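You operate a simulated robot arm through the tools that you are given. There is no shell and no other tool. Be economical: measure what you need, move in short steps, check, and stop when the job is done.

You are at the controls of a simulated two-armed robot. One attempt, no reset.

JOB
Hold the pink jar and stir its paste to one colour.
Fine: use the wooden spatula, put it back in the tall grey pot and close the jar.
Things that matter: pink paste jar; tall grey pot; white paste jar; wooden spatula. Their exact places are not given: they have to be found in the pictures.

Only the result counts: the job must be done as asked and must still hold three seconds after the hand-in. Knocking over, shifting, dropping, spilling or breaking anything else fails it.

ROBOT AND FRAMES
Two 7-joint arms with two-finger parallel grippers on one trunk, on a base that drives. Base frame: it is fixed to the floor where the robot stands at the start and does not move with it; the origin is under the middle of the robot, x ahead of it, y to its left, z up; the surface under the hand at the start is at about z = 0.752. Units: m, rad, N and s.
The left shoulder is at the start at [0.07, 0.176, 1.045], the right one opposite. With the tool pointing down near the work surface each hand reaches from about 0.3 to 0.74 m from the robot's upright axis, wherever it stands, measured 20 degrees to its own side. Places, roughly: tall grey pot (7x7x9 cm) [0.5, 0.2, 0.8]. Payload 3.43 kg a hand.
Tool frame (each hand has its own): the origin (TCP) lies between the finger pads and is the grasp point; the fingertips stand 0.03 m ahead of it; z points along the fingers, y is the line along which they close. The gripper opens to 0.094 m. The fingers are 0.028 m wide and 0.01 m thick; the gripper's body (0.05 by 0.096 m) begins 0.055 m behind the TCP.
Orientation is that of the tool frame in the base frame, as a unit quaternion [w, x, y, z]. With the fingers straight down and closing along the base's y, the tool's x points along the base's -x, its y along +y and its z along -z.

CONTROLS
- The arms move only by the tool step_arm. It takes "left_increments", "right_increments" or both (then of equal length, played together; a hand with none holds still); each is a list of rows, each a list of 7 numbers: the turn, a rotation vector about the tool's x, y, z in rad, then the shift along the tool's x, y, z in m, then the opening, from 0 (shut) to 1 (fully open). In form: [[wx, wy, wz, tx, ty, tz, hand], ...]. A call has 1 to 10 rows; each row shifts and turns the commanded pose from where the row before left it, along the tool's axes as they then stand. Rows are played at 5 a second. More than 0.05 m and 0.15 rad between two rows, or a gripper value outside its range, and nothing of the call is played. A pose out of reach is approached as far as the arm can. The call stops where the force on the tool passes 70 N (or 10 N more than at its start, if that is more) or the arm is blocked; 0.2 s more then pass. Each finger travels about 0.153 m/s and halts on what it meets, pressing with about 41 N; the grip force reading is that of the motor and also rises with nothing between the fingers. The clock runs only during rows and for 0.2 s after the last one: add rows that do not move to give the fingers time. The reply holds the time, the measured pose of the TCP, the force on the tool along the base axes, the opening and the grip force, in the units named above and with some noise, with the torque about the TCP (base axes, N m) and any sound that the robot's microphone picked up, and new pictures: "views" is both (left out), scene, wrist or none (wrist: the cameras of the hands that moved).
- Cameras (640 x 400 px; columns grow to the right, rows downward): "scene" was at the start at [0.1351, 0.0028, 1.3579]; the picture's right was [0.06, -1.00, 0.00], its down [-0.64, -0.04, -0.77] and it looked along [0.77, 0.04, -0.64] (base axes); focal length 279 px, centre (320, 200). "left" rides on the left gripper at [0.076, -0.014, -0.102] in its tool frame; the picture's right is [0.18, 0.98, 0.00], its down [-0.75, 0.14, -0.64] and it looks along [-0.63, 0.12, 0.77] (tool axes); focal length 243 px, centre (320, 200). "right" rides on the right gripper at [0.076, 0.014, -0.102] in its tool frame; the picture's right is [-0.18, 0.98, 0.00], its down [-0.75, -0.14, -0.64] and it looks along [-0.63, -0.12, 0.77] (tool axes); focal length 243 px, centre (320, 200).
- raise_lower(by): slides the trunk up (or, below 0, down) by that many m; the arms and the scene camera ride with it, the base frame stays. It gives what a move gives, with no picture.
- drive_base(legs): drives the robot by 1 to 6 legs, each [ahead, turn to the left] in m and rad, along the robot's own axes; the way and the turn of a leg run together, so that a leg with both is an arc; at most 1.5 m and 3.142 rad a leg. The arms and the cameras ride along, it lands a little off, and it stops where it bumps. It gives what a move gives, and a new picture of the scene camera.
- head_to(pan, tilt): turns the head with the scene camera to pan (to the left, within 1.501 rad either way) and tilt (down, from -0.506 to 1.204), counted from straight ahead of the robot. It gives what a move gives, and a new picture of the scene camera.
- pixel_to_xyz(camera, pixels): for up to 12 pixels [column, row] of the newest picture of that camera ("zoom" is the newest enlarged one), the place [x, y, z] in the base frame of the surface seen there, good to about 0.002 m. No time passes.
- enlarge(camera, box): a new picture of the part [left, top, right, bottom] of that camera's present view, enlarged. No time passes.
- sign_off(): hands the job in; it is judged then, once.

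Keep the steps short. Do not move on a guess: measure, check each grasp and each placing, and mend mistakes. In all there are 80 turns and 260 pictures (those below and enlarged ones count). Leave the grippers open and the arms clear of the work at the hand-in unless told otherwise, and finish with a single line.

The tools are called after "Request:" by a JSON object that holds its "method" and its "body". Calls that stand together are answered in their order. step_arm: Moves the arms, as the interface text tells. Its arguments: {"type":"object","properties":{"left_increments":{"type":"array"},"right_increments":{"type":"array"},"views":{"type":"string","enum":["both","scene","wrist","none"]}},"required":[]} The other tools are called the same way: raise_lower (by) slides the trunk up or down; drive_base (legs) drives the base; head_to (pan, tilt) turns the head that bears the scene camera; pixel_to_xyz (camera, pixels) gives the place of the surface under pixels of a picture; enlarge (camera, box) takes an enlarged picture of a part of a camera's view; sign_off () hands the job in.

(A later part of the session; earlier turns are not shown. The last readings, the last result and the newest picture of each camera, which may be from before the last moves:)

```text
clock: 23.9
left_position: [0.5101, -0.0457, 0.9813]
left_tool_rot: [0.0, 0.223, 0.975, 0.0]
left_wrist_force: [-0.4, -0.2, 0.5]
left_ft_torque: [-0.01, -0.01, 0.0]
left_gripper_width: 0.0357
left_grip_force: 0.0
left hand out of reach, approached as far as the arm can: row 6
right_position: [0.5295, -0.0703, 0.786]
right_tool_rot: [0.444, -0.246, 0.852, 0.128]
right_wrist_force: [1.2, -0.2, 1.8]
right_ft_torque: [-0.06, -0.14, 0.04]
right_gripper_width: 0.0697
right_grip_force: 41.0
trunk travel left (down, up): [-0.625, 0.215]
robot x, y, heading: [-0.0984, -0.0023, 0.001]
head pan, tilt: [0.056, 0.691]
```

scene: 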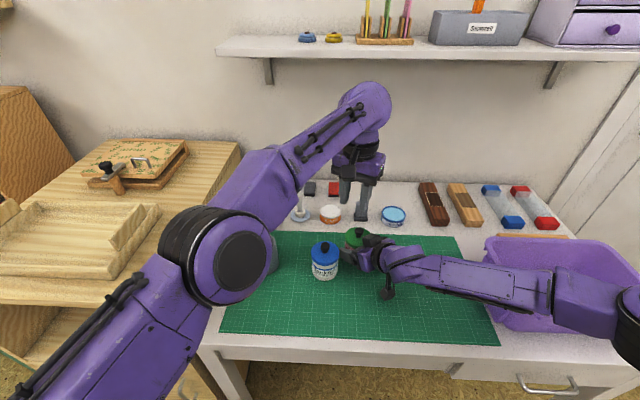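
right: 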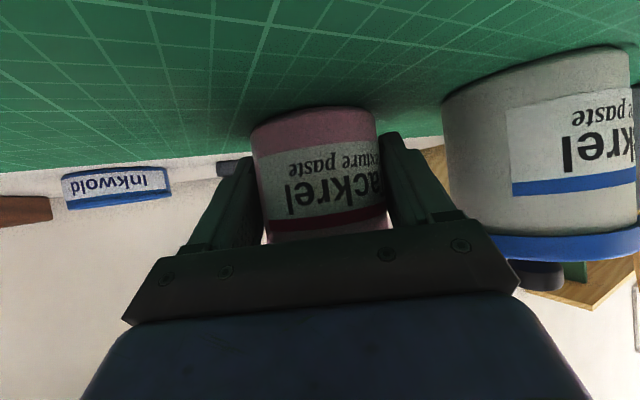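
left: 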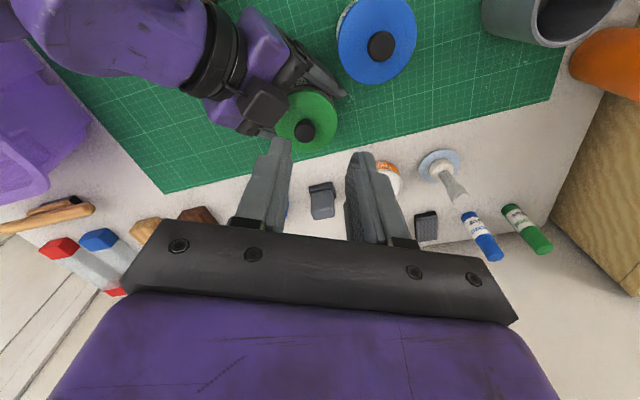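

This is a plain reach limit. The better fix is to release the jar, retreat both hands, then turn the base slightly right and drive closer so that both arms reach comfortably.

Request:
{"method": "step_arm", "body": {"left_increments": [[0, 0, 0, 0.029, 0.014, -0.0175, 0.38], [0, 0, 0, 0.029, 0.014, -0.0175, 0.38], [0, 0, 0, 0.029, 0.014, -0.0175, 0.38], [0, 0, 0, 0.029, 0.014, -0.0175, 0.38], [0, 0, 0, 0, 0, 0, 0.38], [0, 0, 0, 0, 0, 0, 0.38], [0, 0, 0, 0, 0, 0, 0.38], [0, 0, 0, 0, 0, 0, 0.38], [0, 0, 0, 0, 0, 0, 0.38], [0, 0, 0, 0, 0, 0, 0.38]], "right_increments": [[0, 0, 0, 0, 0, 0, 0.75], [0, 0, 0, 0, 0, 0, 0.9], [0, 0, 0, 0, 0, 0, 1], [0, 0, 0, 0, 0, 0, 1], [0, 0, 0, 0, 0, -0.035, 1], [0, 0, 0, 0, 0, -0.035, 1], [0, 0, 0, 0, 0, -0.035, 1], [0, 0, 0, -0.027, 0, -0.019, 1], [0, 0, 0, -0.027, 0, -0.019, 1], [0, 0, 0, -0.027, 0, -0.019, 1]]}}

```text
clock: 26.1
left_position: [0.4304, 0.0563, 1.0542]
left_tool_rot: [0.001, 0.222, 0.975, 0.0]
left_wrist_force: [0.4, 0.8, 0.2]
left_ft_torque: [0.02, -0.03, -0.03]
left_gripper_width: 0.0359
left_grip_force: 0.0
right_position: [0.4553, -0.1166, 0.947]
right_tool_rot: [0.443, -0.246, 0.852, 0.129]
right_wrist_force: [0.1, 0.4, 0.0]
right_ft_torque: [-0.01, 0.03, 0.0]
right_gripper_width: 0.0941
right_grip_force: 0.1
trunk travel left (down, up): [-0.625, 0.215]
robot x, y, heading: [-0.0991, 0.0007, 0.003]
head pan, tilt: [0.056, 0.691]
```

scene: 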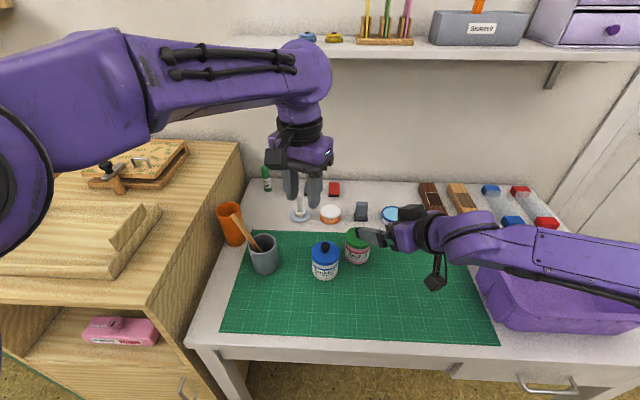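
right: 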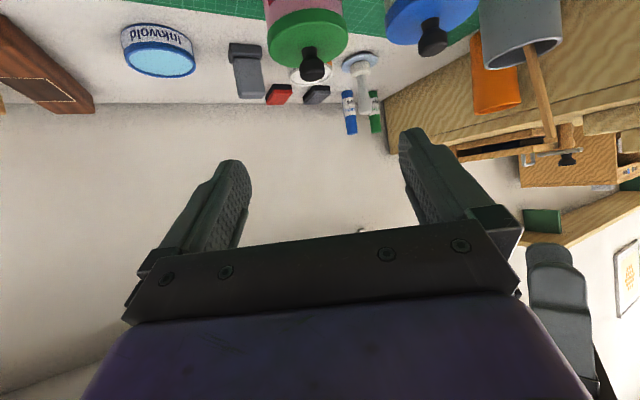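
left: 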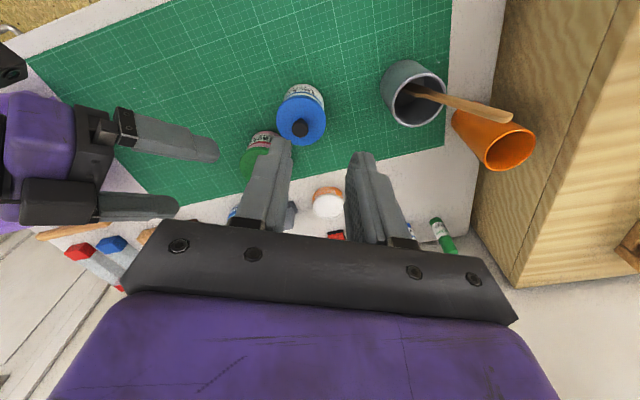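

The pink jar stands free and steady. I'll turn the base 0.2 rad right and then drive 0.10 m ahead.

Request:
{"method": "drive_base", "body": {"legs": [[0, -0.2], [0.1, 0]]}}

```text
clock: 28.0
left_position: [0.5322, -0.0685, 1.051]
left_tool_rot: [0.001, 0.317, 0.948, 0.0]
left_wrist_force: [0.1, 0.0, 0.1]
left_ft_torque: [0.0, 0.01, 0.03]
left_gripper_width: 0.0357
left_grip_force: 0.0
right_position: [0.5224, -0.2423, 0.9455]
right_tool_rot: [0.454, -0.161, 0.872, 0.084]
right_wrist_force: [0.8, -0.1, -0.4]
right_ft_torque: [-0.02, 0.02, 0.05]
right_gripper_width: 0.0939
right_grip_force: 0.1
trunk travel left (down, up): [-0.625, 0.215]
robot x, y, heading: [-0.0029, -0.0226, -0.19]
head pan, tilt: [0.056, 0.691]
```

scene: 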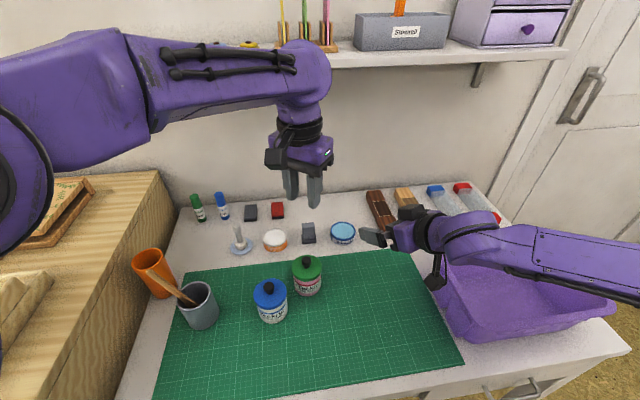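

The left hand now hovers right over the pink jar, so reach is good. Next the right hand goes to its pre-grasp in front of the jar. I'll grip 1 cm shallower this time for more room around the lid.

Request:
{"method": "step_arm", "body": {"right_increments": [[0, 0, 0, 0.0187, 0.0315, 0.0019, 1], [0, 0, 0, 0.0187, 0.0315, 0.0019, 1], [0, 0, 0, 0.0187, 0.0315, 0.0019, 1], [0, 0, 0, 0.0187, 0.0315, 0.0019, 1], [0, 0, 0, 0.0187, 0.0315, 0.0019, 1], [0, 0, 0, 0, 0, 0, 1]]}}

Request:
{"method": "pixel_to_xyz", "body": {"camera": "scene", "pixels": [[307, 260], [307, 265], [294, 270], [321, 270]]}}

```text
clock: 29.4
left_position: [0.5299, -0.0692, 1.0532]
left_tool_rot: [0.0, 0.318, 0.948, 0.0]
left_wrist_force: [-0.5, 0.7, -0.6]
left_ft_torque: [0.01, 0.01, 0.01]
left_gripper_width: 0.0359
left_grip_force: 0.1
right_position: [0.4223, -0.1124, 0.8639]
right_tool_rot: [0.455, -0.161, 0.872, 0.085]
right_wrist_force: [0.2, 0.4, 0.2]
right_ft_torque: [0.02, 0.04, -0.02]
right_gripper_width: 0.0937
right_grip_force: 0.1
trunk travel left (down, up): [-0.625, 0.215]
robot x, y, heading: [0.0019, -0.0214, -0.198]
head pan, tilt: [0.056, 0.691]
```

scene: 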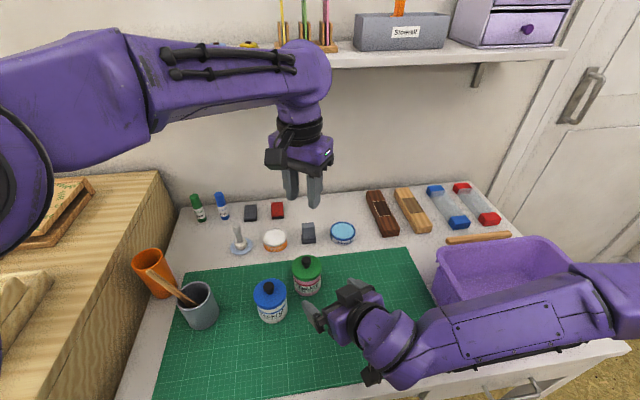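
right: 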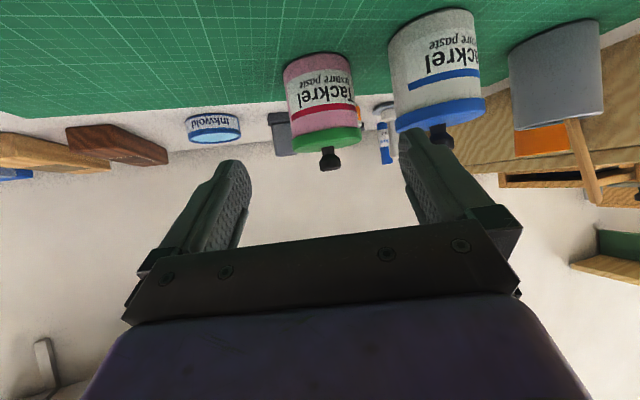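

```text
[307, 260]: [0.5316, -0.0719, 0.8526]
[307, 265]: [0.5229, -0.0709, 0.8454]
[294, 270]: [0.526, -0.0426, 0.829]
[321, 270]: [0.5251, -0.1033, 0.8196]
```

The knob is at about (0.532,-0.0705), straight ahead of the hand. I'll advance with the opening at 0.9 to stay clear of the white jar.

Request:
{"method": "step_arm", "body": {"right_increments": [[0, 0, 0, 0, 0, 0, 0.9], [0, 0, 0, 0, 0, 0.035, 0.9], [0, 0, 0, 0, 0, 0.035, 0.9], [0, 0, 0, 0, 0, 0.035, 0.9], [0, 0, 0, 0, 0, 0.026, 0.9], [0, 0, 0, 0, 0, 0, 0.9]]}}

```text
clock: 30.8
left_position: [0.5303, -0.0696, 1.053]
left_tool_rot: [0.001, 0.317, 0.948, 0.0]
left_wrist_force: [-0.3, 0.3, 1.1]
left_ft_torque: [0.01, 0.01, 0.0]
left_gripper_width: 0.0358
left_grip_force: 0.1
right_position: [0.524, -0.0736, 0.7878]
right_tool_rot: [0.454, -0.162, 0.872, 0.085]
right_wrist_force: [-0.4, -0.4, 0.1]
right_ft_torque: [-0.02, -0.01, 0.02]
right_gripper_width: 0.0849
right_grip_force: 0.0
trunk travel left (down, up): [-0.625, 0.215]
robot x, y, heading: [0.0009, -0.0246, -0.195]
head pan, tilt: [0.056, 0.691]
```

scene: 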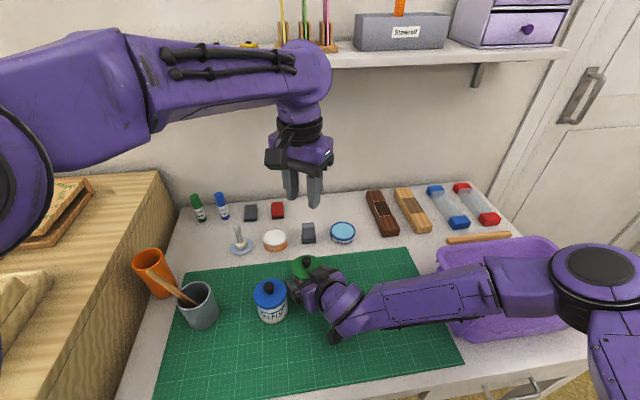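
right: 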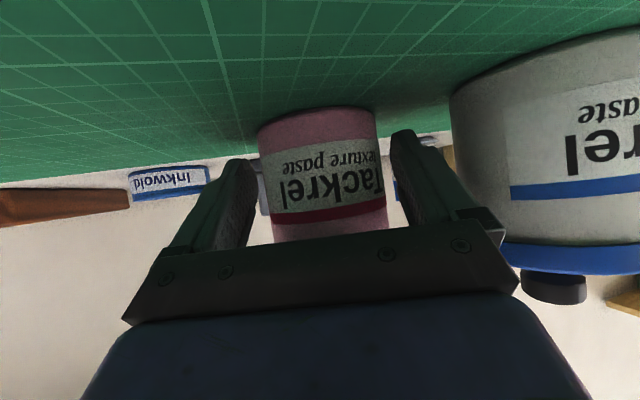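

The jar sits between the pads with no contact. Closing now.

Request:
{"method": "step_arm", "body": {"right_increments": [[0, 0, 0, 0, 0, 0, 0.78], [0, 0, 0, 0, 0, 0, 0.72], [0, 0, 0, 0, 0, 0, 0.6], [0, 0, 0, 0, 0, 0, 0.6]], "views": "scene"}}

Request:
{"method": "enlarge", "body": {"camera": "scene", "box": [245, 235, 345, 325]}}

```text
clock: 31.8
left_position: [0.5312, -0.0679, 1.0525]
left_tool_rot: [-0.001, 0.318, 0.948, 0.0]
left_wrist_force: [0.2, 0.1, -1.2]
left_ft_torque: [-0.01, -0.01, 0.0]
left_gripper_width: 0.0359
left_grip_force: 0.0
right_position: [0.5246, -0.0743, 0.7878]
right_tool_rot: [0.454, -0.162, 0.872, 0.085]
right_wrist_force: [0.5, 1.6, 0.4]
right_ft_torque: [0.0, -0.01, 0.01]
right_gripper_width: 0.0678
right_grip_force: 41.2
trunk travel left (down, up): [-0.625, 0.215]
robot x, y, heading: [-0.0007, -0.0147, -0.196]
head pan, tilt: [0.056, 0.691]
```

scene: 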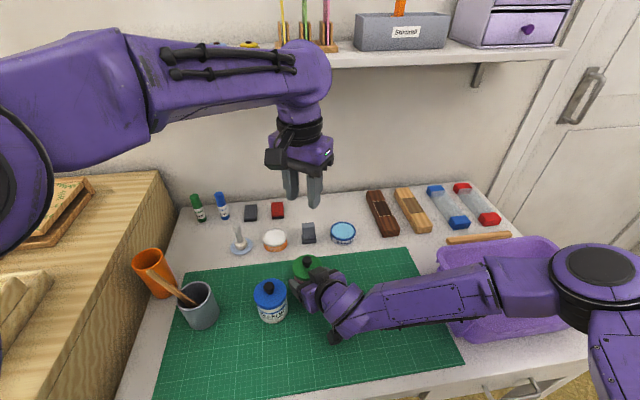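

```text
4.44 times, centred on (295, 280) of scene
```

zoom: 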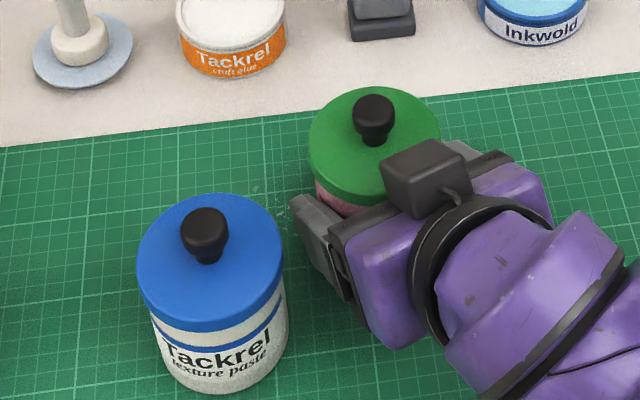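

The width reads 0.0678 this time, so only the body is gripped; the earlier 0.0698 probably included the lid rim. Now I'll measure the knob and the box.

Request:
{"method": "pixel_to_xyz", "body": {"camera": "zoom", "pixels": [[373, 100], [373, 112], [355, 110], [392, 110], [412, 142], [462, 155], [384, 158], [420, 175], [310, 130], [440, 120], [370, 88]]}}

```text
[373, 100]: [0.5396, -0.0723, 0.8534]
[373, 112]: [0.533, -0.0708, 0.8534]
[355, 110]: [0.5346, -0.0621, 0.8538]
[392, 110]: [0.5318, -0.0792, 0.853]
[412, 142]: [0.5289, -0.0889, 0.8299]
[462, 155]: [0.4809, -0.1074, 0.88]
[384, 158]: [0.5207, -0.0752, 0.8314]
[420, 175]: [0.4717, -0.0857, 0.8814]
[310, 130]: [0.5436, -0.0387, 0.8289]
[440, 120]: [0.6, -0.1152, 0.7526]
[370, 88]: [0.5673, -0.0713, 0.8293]
```

The knob is at (0.534,-0.071) and the gap to the box is about 4 cm now. I'll turn the left hand to yaw about -0.2 and descend to just above the knob.

Request:
{"method": "step_arm", "body": {"left_increments": [[0, 0, -0.15, 0, 0, 0.03, 0.4], [0, 0, -0.15, 0, 0, 0.03, 0.4], [0, 0, -0.15, -0.003, -0.001, 0.03, 0.4], [0, 0, 0, 0, 0, 0.03, 0.4], [0, 0, 0, 0, 0, 0.03, 0.4], [0, 0, 0, 0, 0, 0, 0.4]]}}

```text
clock: 33.2
left_position: [0.5331, -0.0721, 0.9033]
left_tool_rot: [0.001, 0.098, 0.995, 0.0]
left_wrist_force: [-0.9, 0.1, -0.7]
left_ft_torque: [-0.01, 0.0, 0.03]
left_gripper_width: 0.0379
left_grip_force: 0.1
right_position: [0.5253, -0.074, 0.7876]
right_tool_rot: [0.454, -0.161, 0.872, 0.084]
right_wrist_force: [0.1, 0.0, 0.9]
right_ft_torque: [-0.01, 0.03, -0.02]
right_gripper_width: 0.0673
right_grip_force: 41.0
trunk travel left (down, up): [-0.625, 0.215]
robot x, y, heading: [0.0003, -0.0237, -0.191]
head pan, tilt: [0.056, 0.691]
```

scene: 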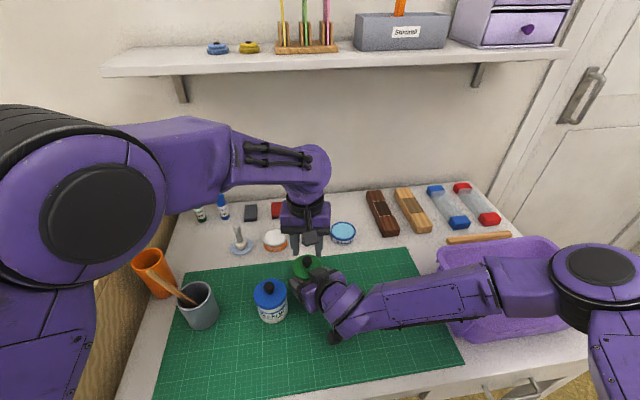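
left: 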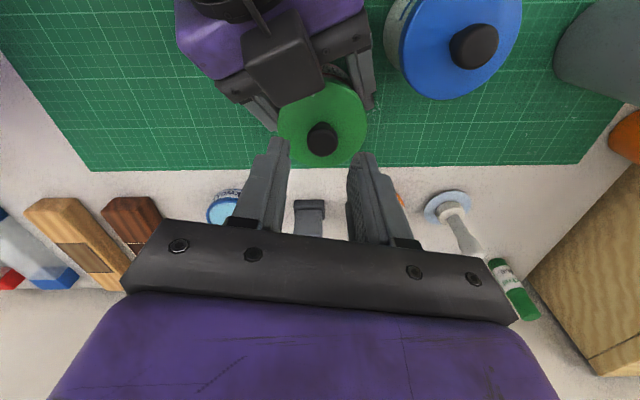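

Knob pixel (322,138) lies midway between the fingertips. I'll descend 3.7 cm and close on the knob.

Request:
{"method": "step_arm", "body": {"left_increments": [[0, 0, 0, 0, 0, 0.019, 0.4], [0, 0, 0, 0, 0, 0.018, 0.4], [0, 0, 0, 0, 0, 0, 0.4], [0, 0, 0, 0, 0, 0, 0.25], [0, 0, 0, 0, 0, 0, 0.1], [0, 0, 0, 0, 0, 0, 0.1], [0, 0, 0, 0, 0, 0, 0.1]]}}

```text
clock: 34.8
left_position: [0.5346, -0.0724, 0.8663]
left_tool_rot: [0.0, 0.098, 0.995, 0.001]
left_wrist_force: [-0.2, 0.0, 0.3]
left_ft_torque: [0.01, 0.0, 0.01]
left_gripper_width: 0.0139
left_grip_force: 41.0
right_position: [0.5242, -0.0743, 0.7871]
right_tool_rot: [0.454, -0.161, 0.872, 0.084]
right_wrist_force: [-0.2, -0.4, -0.1]
right_ft_torque: [-0.03, 0.01, 0.01]
right_gripper_width: 0.0677
right_grip_force: 41.2
trunk travel left (down, up): [-0.625, 0.215]
robot x, y, heading: [0.0001, -0.0193, -0.196]
head pan, tilt: [0.056, 0.691]
heard: snap
```

scene: 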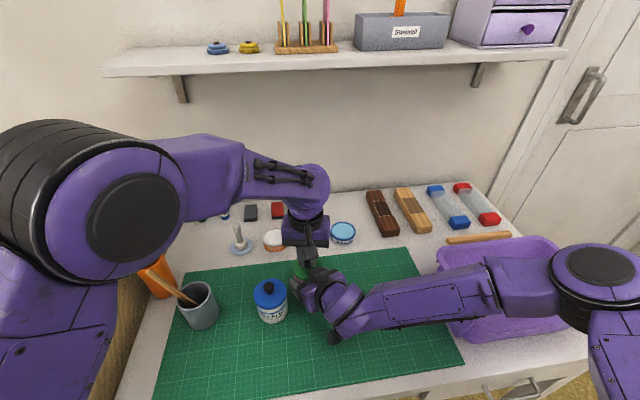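
left: 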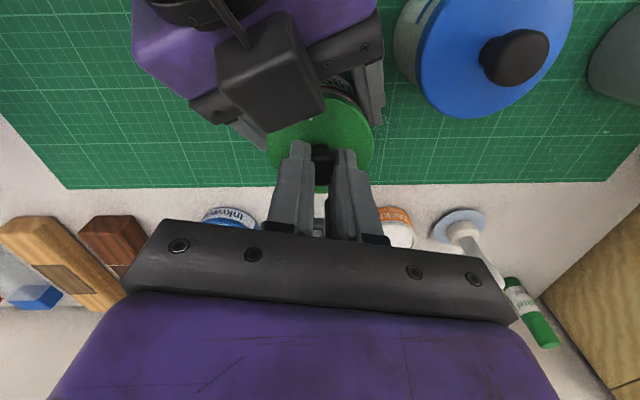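

I heard a snap, and the fingers closed to 0.014 m, perhaps on the narrow stem under the knob head. I'll look closely before pulling.

Request:
{"method": "enlarge", "body": {"camera": "left", "box": [240, 70, 400, 220]}}

Request:
{"method": "enlarge", "body": {"camera": "scene", "box": [265, 220, 355, 310]}}

```text
2.67 times, centred on (320, 145) of left
```

zoom: 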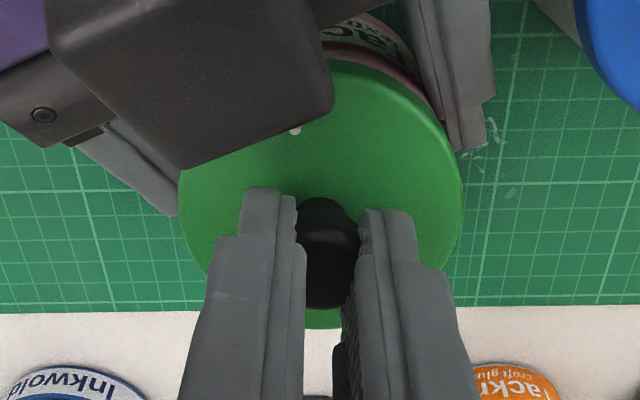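

```text
4.44 times, centred on (310, 265) of scene
```

zoom: 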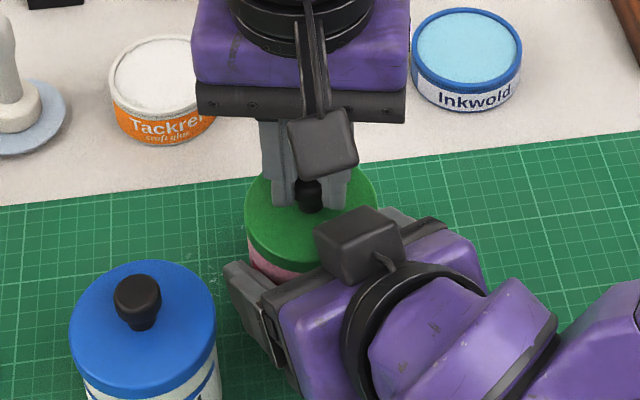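

The knob is held between the pads and nothing looks broken. I'll try a gentle 8 mm lift and watch the force.

Request:
{"method": "step_arm", "body": {"left_increments": [[0, 0, 0, 0, 0, -0.002, 0.05], [0, 0, 0, 0, 0, -0.003, 0.05], [0, 0, 0, 0, 0, -0.003, 0.05], [0, 0, 0, 0, 0, 0, 0.05]]}}

```text
clock: 35.8
left_position: [0.5342, -0.0716, 0.875]
left_tool_rot: [0.0, 0.097, 0.995, -0.001]
left_wrist_force: [0.1, -0.6, -0.4]
left_ft_torque: [0.0, -0.01, 0.02]
left_gripper_width: 0.0132
left_grip_force: 41.1
right_position: [0.5237, -0.0741, 0.7875]
right_tool_rot: [0.454, -0.161, 0.872, 0.084]
right_wrist_force: [0.8, 0.5, 0.5]
right_ft_torque: [0.01, -0.02, -0.01]
right_gripper_width: 0.0676
right_grip_force: 40.8
trunk travel left (down, up): [-0.625, 0.215]
robot x, y, heading: [0.004, -0.0204, -0.195]
head pan, tilt: [0.056, 0.691]
```

scene: 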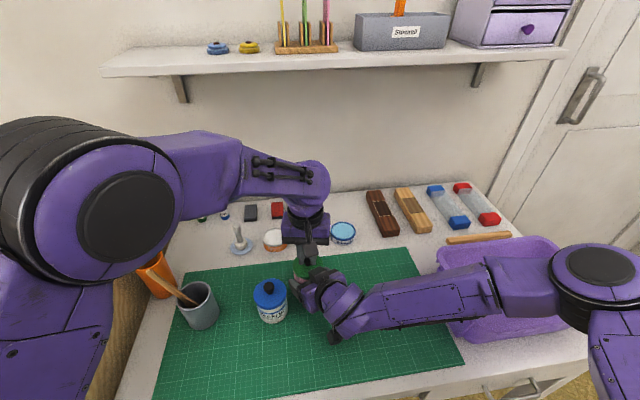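
left: 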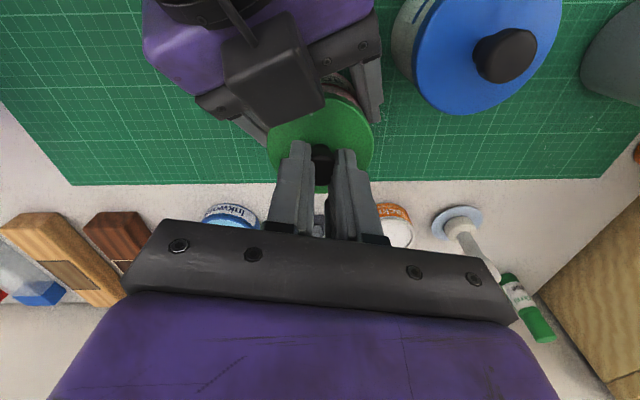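

The lid came up freely with the hand. I'll raise it to z≈0.97 and look into the jar.

Request:
{"method": "step_arm", "body": {"left_increments": [[0, 0, 0, 0, 0, -0.02, 0.05], [0, 0, 0, 0, 0, -0.035, 0.05], [0, 0, 0, 0, 0, -0.04, 0.05], [0, 0, 0, 0, 0, 0, 0.05]]}}

Request:
{"method": "enlarge", "body": {"camera": "scene", "box": [255, 200, 355, 310]}}

```text
clock: 36.8
left_position: [0.5353, -0.0712, 0.9683]
left_tool_rot: [0.001, 0.097, 0.995, 0.0]
left_wrist_force: [-0.3, -0.6, -1.0]
left_ft_torque: [0.0, -0.01, 0.03]
left_gripper_width: 0.0159
left_grip_force: 40.9
right_position: [0.5246, -0.0748, 0.7881]
right_tool_rot: [0.454, -0.161, 0.872, 0.084]
right_wrist_force: [0.6, -0.1, 0.0]
right_ft_torque: [-0.01, 0.03, 0.03]
right_gripper_width: 0.0677
right_grip_force: 41.2
trunk travel left (down, up): [-0.625, 0.215]
robot x, y, heading: [0.0009, -0.0235, -0.196]
head pan, tilt: [0.056, 0.691]
```

scene: 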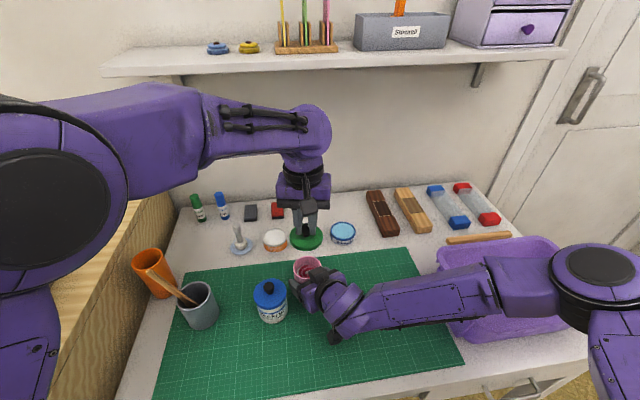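
left: 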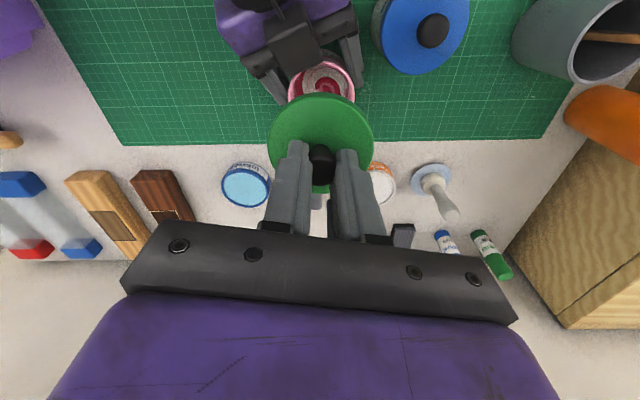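

```text
3.64 times, centred on (305, 255) of scene
```

zoom: 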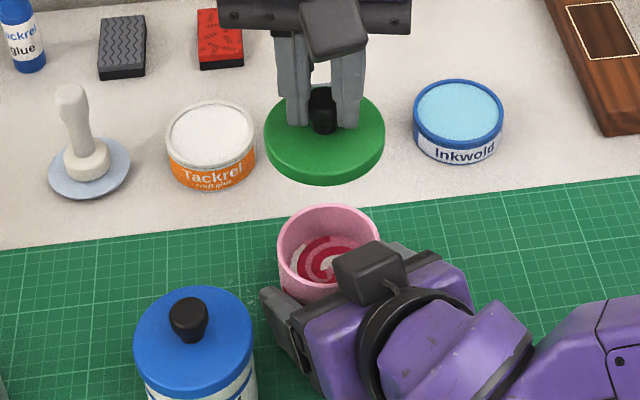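

The jar is open and shows a red and white swirl. I'll carry the lid to a free part of the mat at about (0.40,0.08) and look before lowering.

Request:
{"method": "step_arm", "body": {"left_increments": [[0, 0, 0, 0.0322, 0.0246, 0, 0.05], [0, 0, 0, 0.0322, 0.0246, 0, 0.05], [0, 0, 0, 0.0322, 0.0246, 0, 0.05], [0, 0, 0, 0.0322, 0.0246, 0, 0.05], [0, 0, 0, 0.0322, 0.0246, 0, 0.05], [0, 0, 0, 0, 0, 0.04, 0.05], [0, 0, 0, 0, 0, 0.03, 0.05], [0, 0, 0, 0, 0, 0, 0.05]]}}

```text
clock: 38.6
left_position: [0.4025, 0.0802, 0.8975]
left_tool_rot: [-0.001, 0.097, 0.995, 0.001]
left_wrist_force: [0.0, 1.1, -0.3]
left_ft_torque: [0.02, 0.05, 0.03]
left_gripper_width: 0.0161
left_grip_force: 41.0
right_position: [0.5232, -0.074, 0.7882]
right_tool_rot: [0.454, -0.161, 0.872, 0.085]
right_wrist_force: [-0.3, 1.4, 0.1]
right_ft_torque: [-0.02, 0.04, -0.03]
right_gripper_width: 0.0674
right_grip_force: 41.2
trunk travel left (down, up): [-0.625, 0.215]
robot x, y, heading: [-0.0004, -0.0244, -0.192]
head pan, tilt: [0.056, 0.691]
```

scene: 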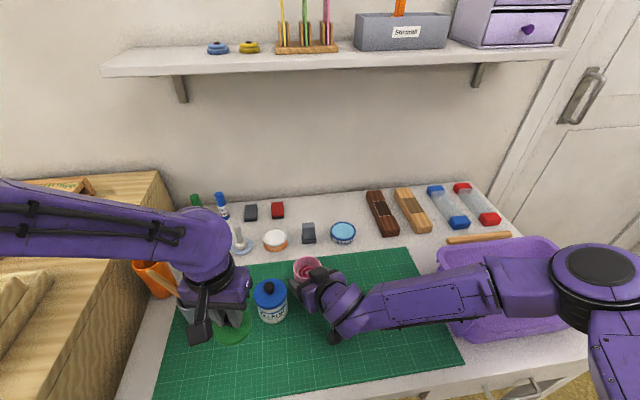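
left: 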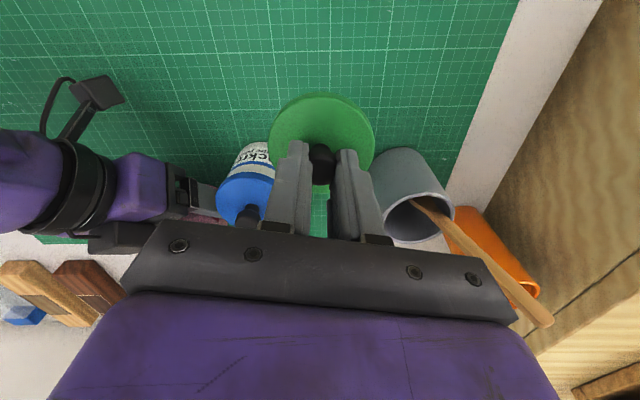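

The lid is clear of the pot and the white jar. Lowering it, with small rows at the end.

Request:
{"method": "step_arm", "body": {"left_increments": [[0, 0, 0, 0, 0, 0.03, 0.05], [0, 0, 0, 0, 0, 0.03, 0.05], [0, 0, 0, 0, 0, 0.02, 0.05], [0, 0, 0, 0, 0, 0.004, 0.05], [0, 0, 0, 0, 0, 0, 0.05]]}}

```text
clock: 39.8
left_position: [0.3996, 0.0826, 0.8152]
left_tool_rot: [0.0, 0.098, 0.995, -0.001]
left_wrist_force: [-0.6, -0.4, 0.1]
left_ft_torque: [-0.01, -0.02, -0.01]
left_gripper_width: 0.0162
left_grip_force: 40.8
right_position: [0.5251, -0.0734, 0.7877]
right_tool_rot: [0.454, -0.161, 0.872, 0.084]
right_wrist_force: [-0.6, 0.2, -1.1]
right_ft_torque: [0.04, 0.0, 0.01]
right_gripper_width: 0.0676
right_grip_force: 41.2
trunk travel left (down, up): [-0.625, 0.215]
robot x, y, heading: [0.0014, -0.0198, -0.195]
head pan, tilt: [0.056, 0.691]
```

scene: 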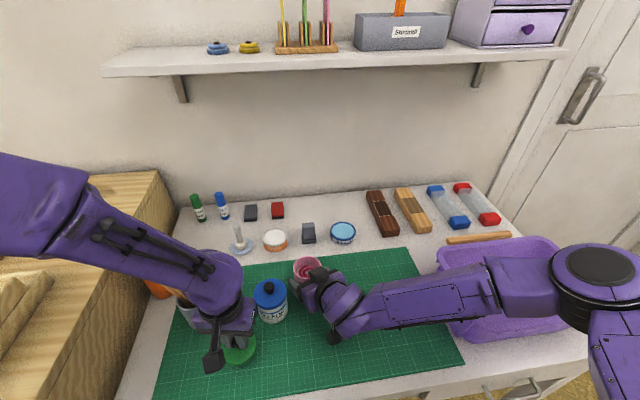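
left: 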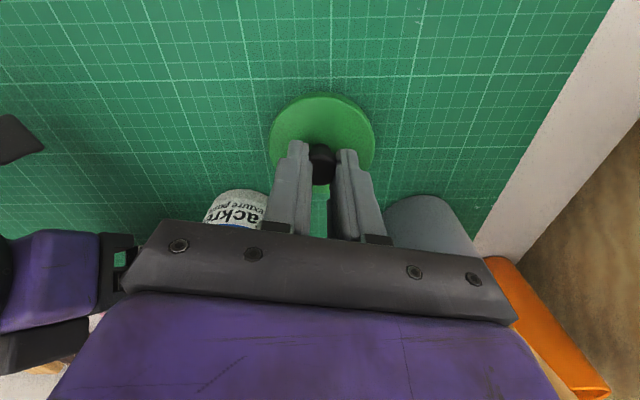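

Request:
{"method": "step_arm", "body": {"left_increments": [[0, 0, 0, 0, 0, 0.003, 0.05], [0, 0, 0, 0, 0, 0.002, 0.05], [0, 0, 0, 0, 0, 0.002, 0.05], [0, 0, 0, 0, 0, 0, 0.05]], "views": "none"}}

Request:
{"method": "pixel_to_xyz", "body": {"camera": "left", "pixels": [[320, 100], [285, 120], [360, 120], [320, 92], [320, 160]]}}

```text
clock: 40.8
left_position: [0.3999, 0.0826, 0.8078]
left_tool_rot: [0.0, 0.097, 0.995, 0.0]
left_wrist_force: [0.8, -0.5, 0.1]
left_ft_torque: [0.0, 0.02, -0.02]
left_gripper_width: 0.0164
left_grip_force: 40.8
right_position: [0.5244, -0.0732, 0.7875]
right_tool_rot: [0.454, -0.162, 0.872, 0.085]
right_wrist_force: [-0.1, 0.3, 0.5]
right_ft_torque: [-0.01, -0.02, -0.01]
right_gripper_width: 0.0674
right_grip_force: 41.0
trunk travel left (down, up): [-0.625, 0.215]
robot x, y, heading: [0.0017, -0.022, -0.197]
head pan, tilt: [0.056, 0.691]
```

```text
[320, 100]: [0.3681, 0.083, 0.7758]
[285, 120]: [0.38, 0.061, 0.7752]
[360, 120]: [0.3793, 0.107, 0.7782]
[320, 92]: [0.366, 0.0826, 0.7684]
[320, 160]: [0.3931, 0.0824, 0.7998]
```

Request:
{"method": "step_arm", "body": {"left_increments": [[0, 0, 0, 0, 0, 0.001, 0.05], [0, 0, 0, 0, 0, 0.001, 0.05], [0, 0, 0, 0, 0, 0.001, 0.05], [0, 0, 0, 0, 0, 0, 0.05]], "views": "wrist"}}

Request:
{"method": "pixel_to_xyz", "body": {"camera": "left", "pixels": [[320, 100], [285, 120], [360, 120], [320, 92], [320, 80]]}}

```text
clock: 41.8
left_position: [0.4, 0.0809, 0.8042]
left_tool_rot: [0.0, 0.098, 0.995, 0.0]
left_wrist_force: [0.0, -1.4, 0.7]
left_ft_torque: [-0.01, -0.01, 0.04]
left_gripper_width: 0.0162
left_grip_force: 40.6
right_position: [0.5247, -0.0738, 0.7874]
right_tool_rot: [0.454, -0.162, 0.872, 0.085]
right_wrist_force: [0.7, 0.3, 0.3]
right_ft_torque: [-0.03, -0.02, -0.01]
right_gripper_width: 0.0676
right_grip_force: 41.0
trunk travel left (down, up): [-0.625, 0.215]
robot x, y, heading: [0.0003, -0.0231, -0.195]
head pan, tilt: [0.056, 0.691]
```

left: 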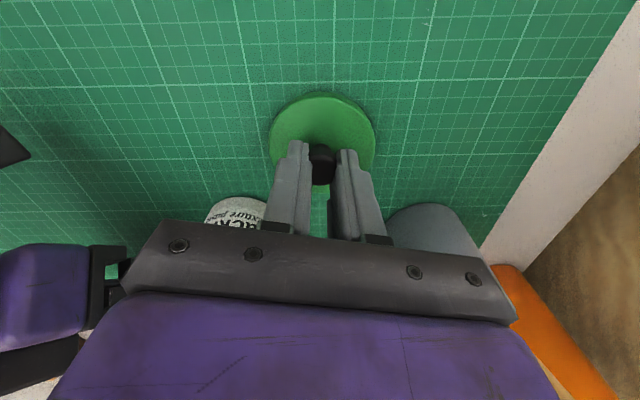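

```text
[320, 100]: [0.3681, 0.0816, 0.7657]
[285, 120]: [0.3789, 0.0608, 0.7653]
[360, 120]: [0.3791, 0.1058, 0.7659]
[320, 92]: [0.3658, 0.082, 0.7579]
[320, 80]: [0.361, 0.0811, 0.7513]
```

Request:
{"method": "step_arm", "body": {"left_increments": [[0, 0, 0, 0, 0, 0.001, 0.05], [0, 0, 0, 0, 0, 0.001, 0.05], [0, 0, 0, 0, 0, 0, 0.05]], "views": "wrist"}}

Request:
{"method": "enlarge", "body": {"camera": "left", "box": [250, 75, 390, 195]}}

```text
clock: 42.6
left_position: [0.4003, 0.082, 0.8023]
left_tool_rot: [0.0, 0.099, 0.995, 0.001]
left_wrist_force: [0.0, 0.5, -0.7]
left_ft_torque: [-0.04, -0.03, -0.02]
left_gripper_width: 0.0163
left_grip_force: 40.9
right_position: [0.5236, -0.0745, 0.7881]
right_tool_rot: [0.454, -0.161, 0.872, 0.085]
right_wrist_force: [-0.3, 0.0, 0.2]
right_ft_torque: [-0.01, -0.02, -0.02]
right_gripper_width: 0.0676
right_grip_force: 41.0
trunk travel left (down, up): [-0.625, 0.215]
robot x, y, heading: [0.0003, -0.024, -0.197]
head pan, tilt: [0.056, 0.691]
```

left: 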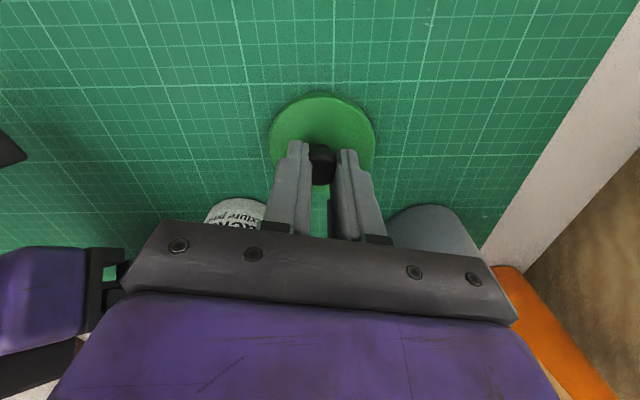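

```text
3.33 times, centred on (320, 135) of left
```

zoom: 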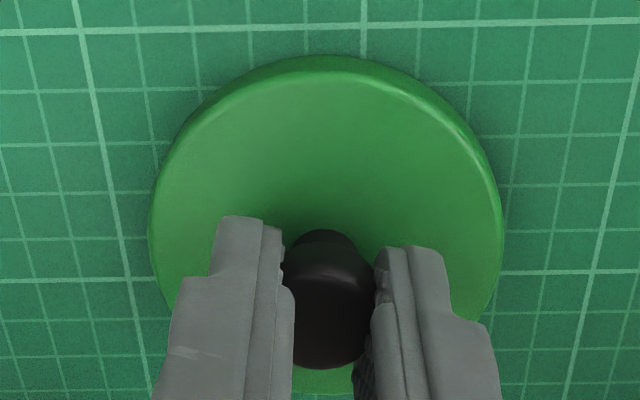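

Request:
{"method": "step_arm", "body": {"left_increments": [[0, 0, 0, 0, 0, 0.0012, 0.05], [0, 0, 0, 0, 0, 0.0012, 0.05], [0, 0, 0, 0, 0, 0, 0.05]], "views": "none"}}

```text
clock: 43.4
left_position: [0.399, 0.0817, 0.8003]
left_tool_rot: [0.001, 0.097, 0.995, 0.0]
left_wrist_force: [0.8, 2.0, 4.1]
left_ft_torque: [-0.1, -0.04, 0.03]
left_gripper_width: 0.0159
left_grip_force: 41.1
right_position: [0.5236, -0.0735, 0.7876]
right_tool_rot: [0.455, -0.161, 0.872, 0.084]
right_wrist_force: [0.0, -0.7, 0.0]
right_ft_torque: [-0.03, 0.03, 0.0]
right_gripper_width: 0.0677
right_grip_force: 41.6
trunk travel left (down, up): [-0.625, 0.215]
robot x, y, heading: [0.001, -0.0198, -0.193]
head pan, tilt: [0.056, 0.691]
```

Contact at 4 N, so the lid rests on the mat. I'll open and rise straight up.

Request:
{"method": "step_arm", "body": {"left_increments": [[0, 0, 0, 0, 0, 0, 0.25], [0, 0, 0, 0, 0, 0, 0.4], [0, 0, 0, 0, 0, 0, 0.4], [0, 0, 0, 0, 0, -0.02, 0.4], [0, 0, 0, 0, 0, -0.04, 0.4], [0, 0, 0, 0, 0, -0.05, 0.4], [0, 0, 0, 0, 0, -0.05, 0.4], [0, 0, 0, 0, 0, -0.05, 0.4], [0, 0, 0, 0, 0, -0.03, 0.4]]}}

```text
clock: 45.4
left_position: [0.4005, 0.0821, 1.0406]
left_tool_rot: [-0.001, 0.097, 0.995, -0.001]
left_wrist_force: [0.6, 0.7, 0.3]
left_ft_torque: [-0.04, 0.01, 0.01]
left_gripper_width: 0.0375
left_grip_force: 0.1
right_position: [0.5233, -0.0737, 0.7862]
right_tool_rot: [0.454, -0.161, 0.872, 0.084]
right_wrist_force: [0.3, -0.2, -0.4]
right_ft_torque: [0.05, 0.02, 0.0]
right_gripper_width: 0.0678
right_grip_force: 41.1
trunk travel left (down, up): [-0.625, 0.215]
robot x, y, heading: [-0.0008, -0.0229, -0.199]
head pan, tilt: [0.056, 0.691]
```

scene: 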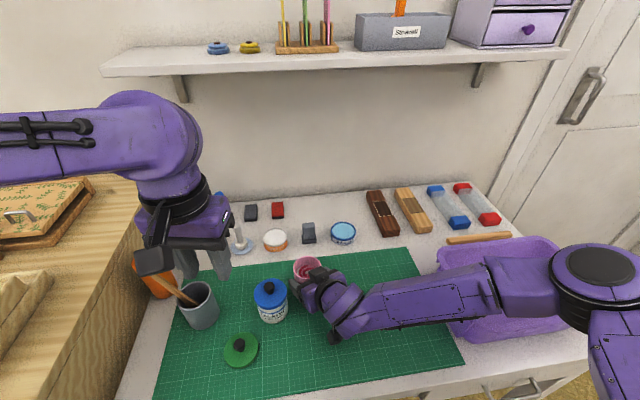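
left: 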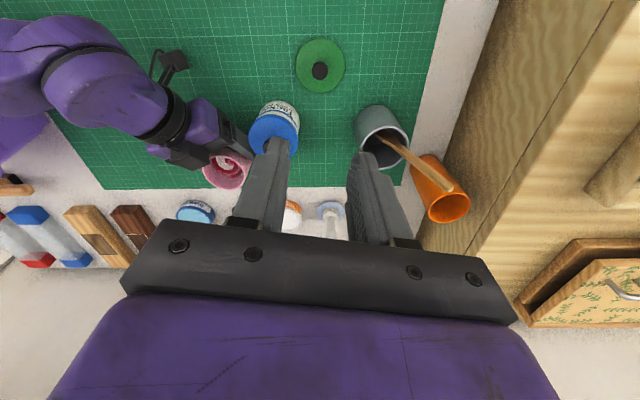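

The lid lies flat at pixel (240,350). Next is the spatula, so I'll zoom on it from the left wrist camera and measure its handle.

Request:
{"method": "enlarge", "body": {"camera": "left", "box": [350, 95, 480, 225]}}

Request:
{"method": "pixel_to_xyz", "body": {"camera": "left", "pixels": [[449, 185], [440, 179], [425, 168], [412, 158], [400, 149], [388, 141], [378, 138], [384, 110], [408, 150], [424, 160], [430, 156], [468, 200]]}}

```text
3.08 times, centred on (415, 160) of left
```

zoom: 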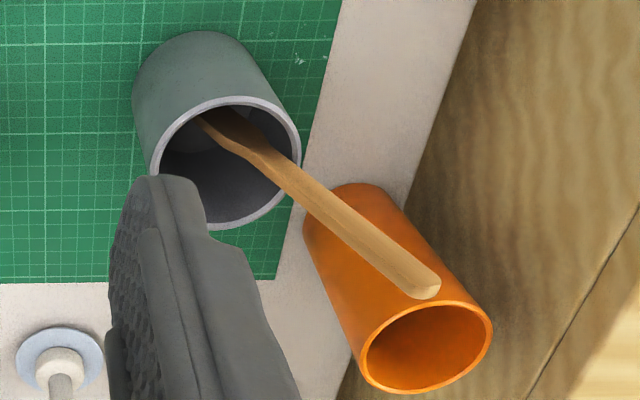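

```text
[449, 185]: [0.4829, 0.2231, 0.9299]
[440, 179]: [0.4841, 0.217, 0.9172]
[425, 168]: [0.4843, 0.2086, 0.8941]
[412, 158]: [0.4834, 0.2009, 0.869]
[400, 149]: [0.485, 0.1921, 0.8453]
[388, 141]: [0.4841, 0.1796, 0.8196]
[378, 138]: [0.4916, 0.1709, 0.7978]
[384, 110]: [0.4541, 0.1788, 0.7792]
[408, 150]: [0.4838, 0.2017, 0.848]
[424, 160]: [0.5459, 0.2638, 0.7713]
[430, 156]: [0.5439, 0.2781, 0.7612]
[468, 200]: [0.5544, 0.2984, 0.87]
```

The handle runs from (0.484,0.192,0.845) to the top at (0.483,0.2235,0.931), tilted about 20° in the y-z plane. I'll check the cabinet edge for clearance before tilting the hand to match.

Request:
{"method": "pixel_to_xyz", "body": {"camera": "left", "pixels": [[520, 180], [560, 100], [600, 30], [470, 110], [560, 250], [620, 300]]}}

Request:
{"method": "step_arm", "body": {"left_increments": [[0, 0, -0.1, 0, 0, 0, 0.4], [0, 0, -0.095, 0, 0, 0, 0.4], [0.12, 0, 0, 0, 0, 0, 0.4], [0.12, 0, 0, 0, 0, 0, 0.4], [0.11, 0, 0, 0, 0, 0, 0.4], [0, 0, 0, 0, 0, 0, 0.4]], "views": "none"}}

```text
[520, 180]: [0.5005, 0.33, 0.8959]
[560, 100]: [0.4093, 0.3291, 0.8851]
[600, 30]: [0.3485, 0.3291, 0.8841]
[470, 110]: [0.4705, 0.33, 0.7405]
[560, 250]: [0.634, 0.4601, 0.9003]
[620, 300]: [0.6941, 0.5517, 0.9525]
```

```text
clock: 46.8
left_position: [0.4003, 0.0807, 1.039]
left_tool_rot: [0.0, 0.0, 0.985, -0.175]
left_wrist_force: [0.2, 0.1, -0.3]
left_ft_torque: [0.03, -0.03, 0.02]
left_gripper_width: 0.0376
left_grip_force: 0.1
right_position: [0.5243, -0.074, 0.787]
right_tool_rot: [0.454, -0.162, 0.872, 0.085]
right_wrist_force: [0.2, 0.7, 0.0]
right_ft_torque: [-0.02, 0.0, -0.01]
right_gripper_width: 0.0676
right_grip_force: 41.0
trunk travel left (down, up): [-0.625, 0.215]
robot x, y, heading: [0.0033, -0.0235, -0.195]
head pan, tilt: [0.056, 0.691]
```

The cabinet edge is at y=0.33 with its top at 0.90, so there's room. Moving along the handle axis to just above its top.

Request:
{"method": "step_arm", "body": {"left_increments": [[0, 0, 0, -0.0166, 0.0341, -0.0038, 0.4], [0, 0, 0, -0.0166, 0.0341, -0.0038, 0.4], [0, 0, 0, -0.0166, 0.0341, -0.0038, 0.4], [0, 0, 0, -0.0166, 0.0341, -0.0038, 0.4], [0, 0, 0, -0.0166, 0.0341, -0.0038, 0.4], [0, 0, 0, 0, 0, 0, 0.4]]}}

Request:
{"method": "enlarge", "body": {"camera": "left", "box": [240, 60, 400, 220]}}

```text
clock: 48.2
left_position: [0.484, 0.2487, 0.9981]
left_tool_rot: [-0.001, 0.002, 0.985, -0.174]
left_wrist_force: [0.2, -0.4, -0.1]
left_ft_torque: [0.01, 0.0, -0.03]
left_gripper_width: 0.0374
left_grip_force: 0.0
right_position: [0.5248, -0.0735, 0.7876]
right_tool_rot: [0.454, -0.162, 0.872, 0.085]
right_wrist_force: [0.1, 0.0, -0.2]
right_ft_torque: [-0.09, 0.01, 0.03]
right_gripper_width: 0.0676
right_grip_force: 41.3
trunk travel left (down, up): [-0.625, 0.215]
robot x, y, heading: [0.0022, -0.0207, -0.195]
head pan, tilt: [0.056, 0.691]
```

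scene: 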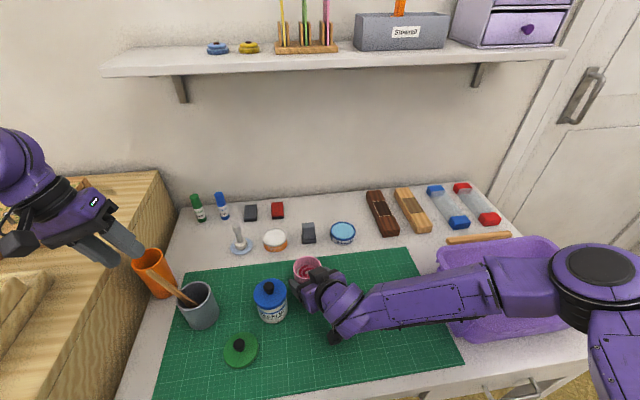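
left: 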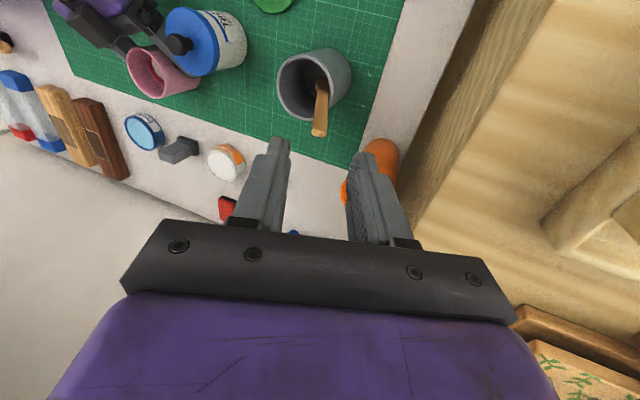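

```text
2.50 times, centred on (320, 140) of left
```

zoom: 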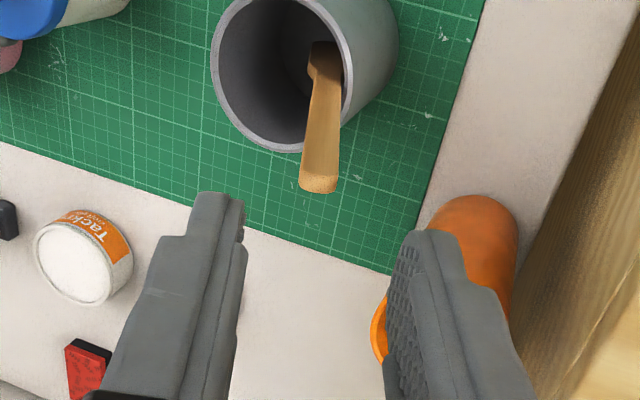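

The handle end at pixel (318,132) is centred between the fingertips. I'll descend 9.8 cm along the axis, check, then close.

Request:
{"method": "step_arm", "body": {"left_increments": [[0, 0, 0, 0, 0, 0.035, 0.4], [0, 0, 0, 0, 0, 0.035, 0.4], [0, 0, 0, 0, 0, 0.028, 0.4], [0, 0, 0, 0, 0, 0, 0.4]]}}

Request:
{"method": "enlarge", "body": {"camera": "left", "box": [240, 60, 400, 220]}}

```text
clock: 49.2
left_position: [0.4826, 0.2169, 0.9071]
left_tool_rot: [0.0, 0.0, 0.985, -0.174]
left_wrist_force: [0.2, 1.1, -0.7]
left_ft_torque: [0.01, -0.03, -0.02]
left_gripper_width: 0.0378
left_grip_force: 0.1
right_position: [0.5242, -0.0742, 0.7872]
right_tool_rot: [0.454, -0.162, 0.872, 0.085]
right_wrist_force: [0.8, 0.0, 0.8]
right_ft_torque: [0.03, -0.01, -0.01]
right_gripper_width: 0.0675
right_grip_force: 41.3
trunk travel left (down, up): [-0.625, 0.215]
robot x, y, heading: [0.0026, -0.024, -0.19]
head pan, tilt: [0.056, 0.691]
```

scene: 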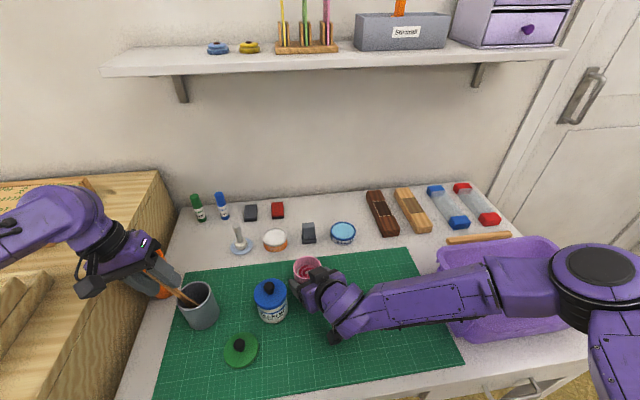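
left: 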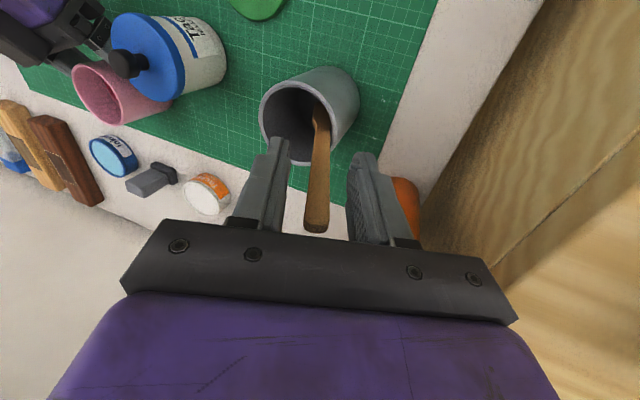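

```text
2.50 times, centred on (320, 140) of left
```

zoom: 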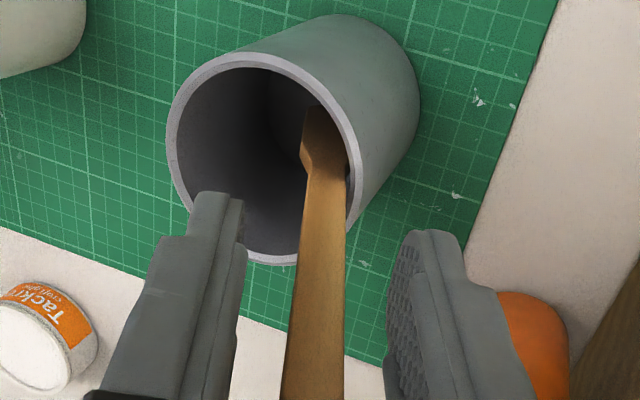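

The handle is about 2 mm to the -y side, so I'll shift by that and close.

Request:
{"method": "step_arm", "body": {"left_increments": [[0, 0, 0, 0, -0.002, 0, 0.4], [0, 0, 0, 0, 0, 0, 0.25], [0, 0, 0, 0, 0, 0, 0.1], [0, 0, 0, 0, 0, 0, 0.02], [0, 0, 0, 0, 0, 0, 0.02], [0, 0, 0, 0, 0, 0, 0.02]]}}

Request:
{"method": "enlarge", "body": {"camera": "left", "box": [240, 60, 400, 220]}}

```text
clock: 50.6
left_position: [0.4824, 0.2131, 0.908]
left_tool_rot: [0.0, 0.001, 0.985, -0.174]
left_wrist_force: [-0.9, 0.5, 0.7]
left_ft_torque: [-0.03, 0.03, 0.0]
left_gripper_width: 0.0107
left_grip_force: 41.3
right_position: [0.5248, -0.0739, 0.7878]
right_tool_rot: [0.453, -0.162, 0.872, 0.085]
right_wrist_force: [0.2, -0.3, -0.3]
right_ft_torque: [-0.01, 0.0, 0.01]
right_gripper_width: 0.0676
right_grip_force: 40.9
trunk travel left (down, up): [-0.625, 0.215]
robot x, y, heading: [0.0008, -0.0231, -0.194]
head pan, tilt: [0.056, 0.691]
```

scene: 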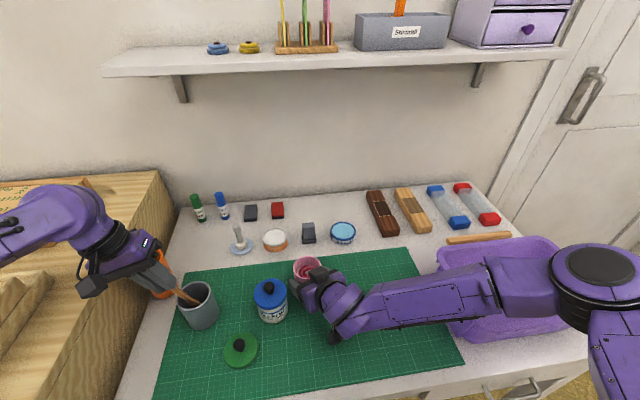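
left: 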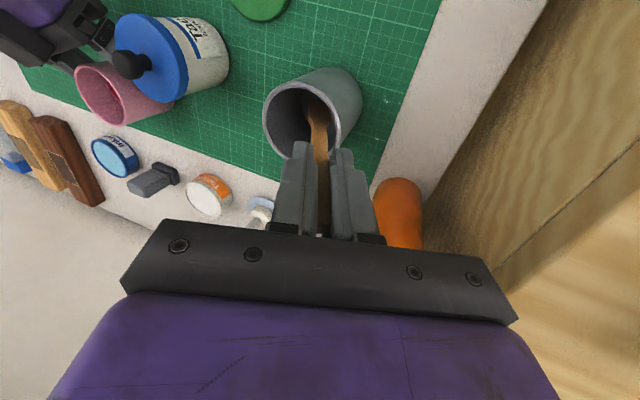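

```text
2.50 times, centred on (320, 140) of left
```

zoom: 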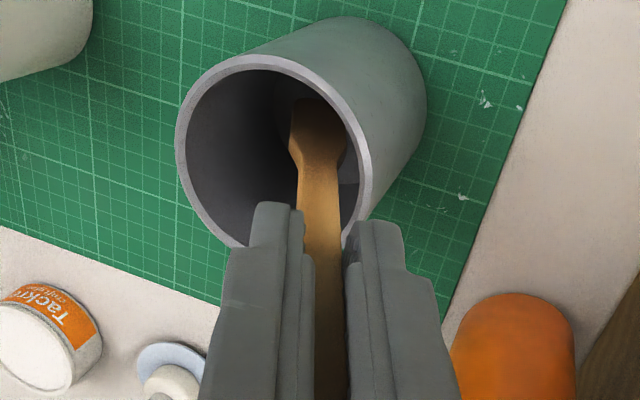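

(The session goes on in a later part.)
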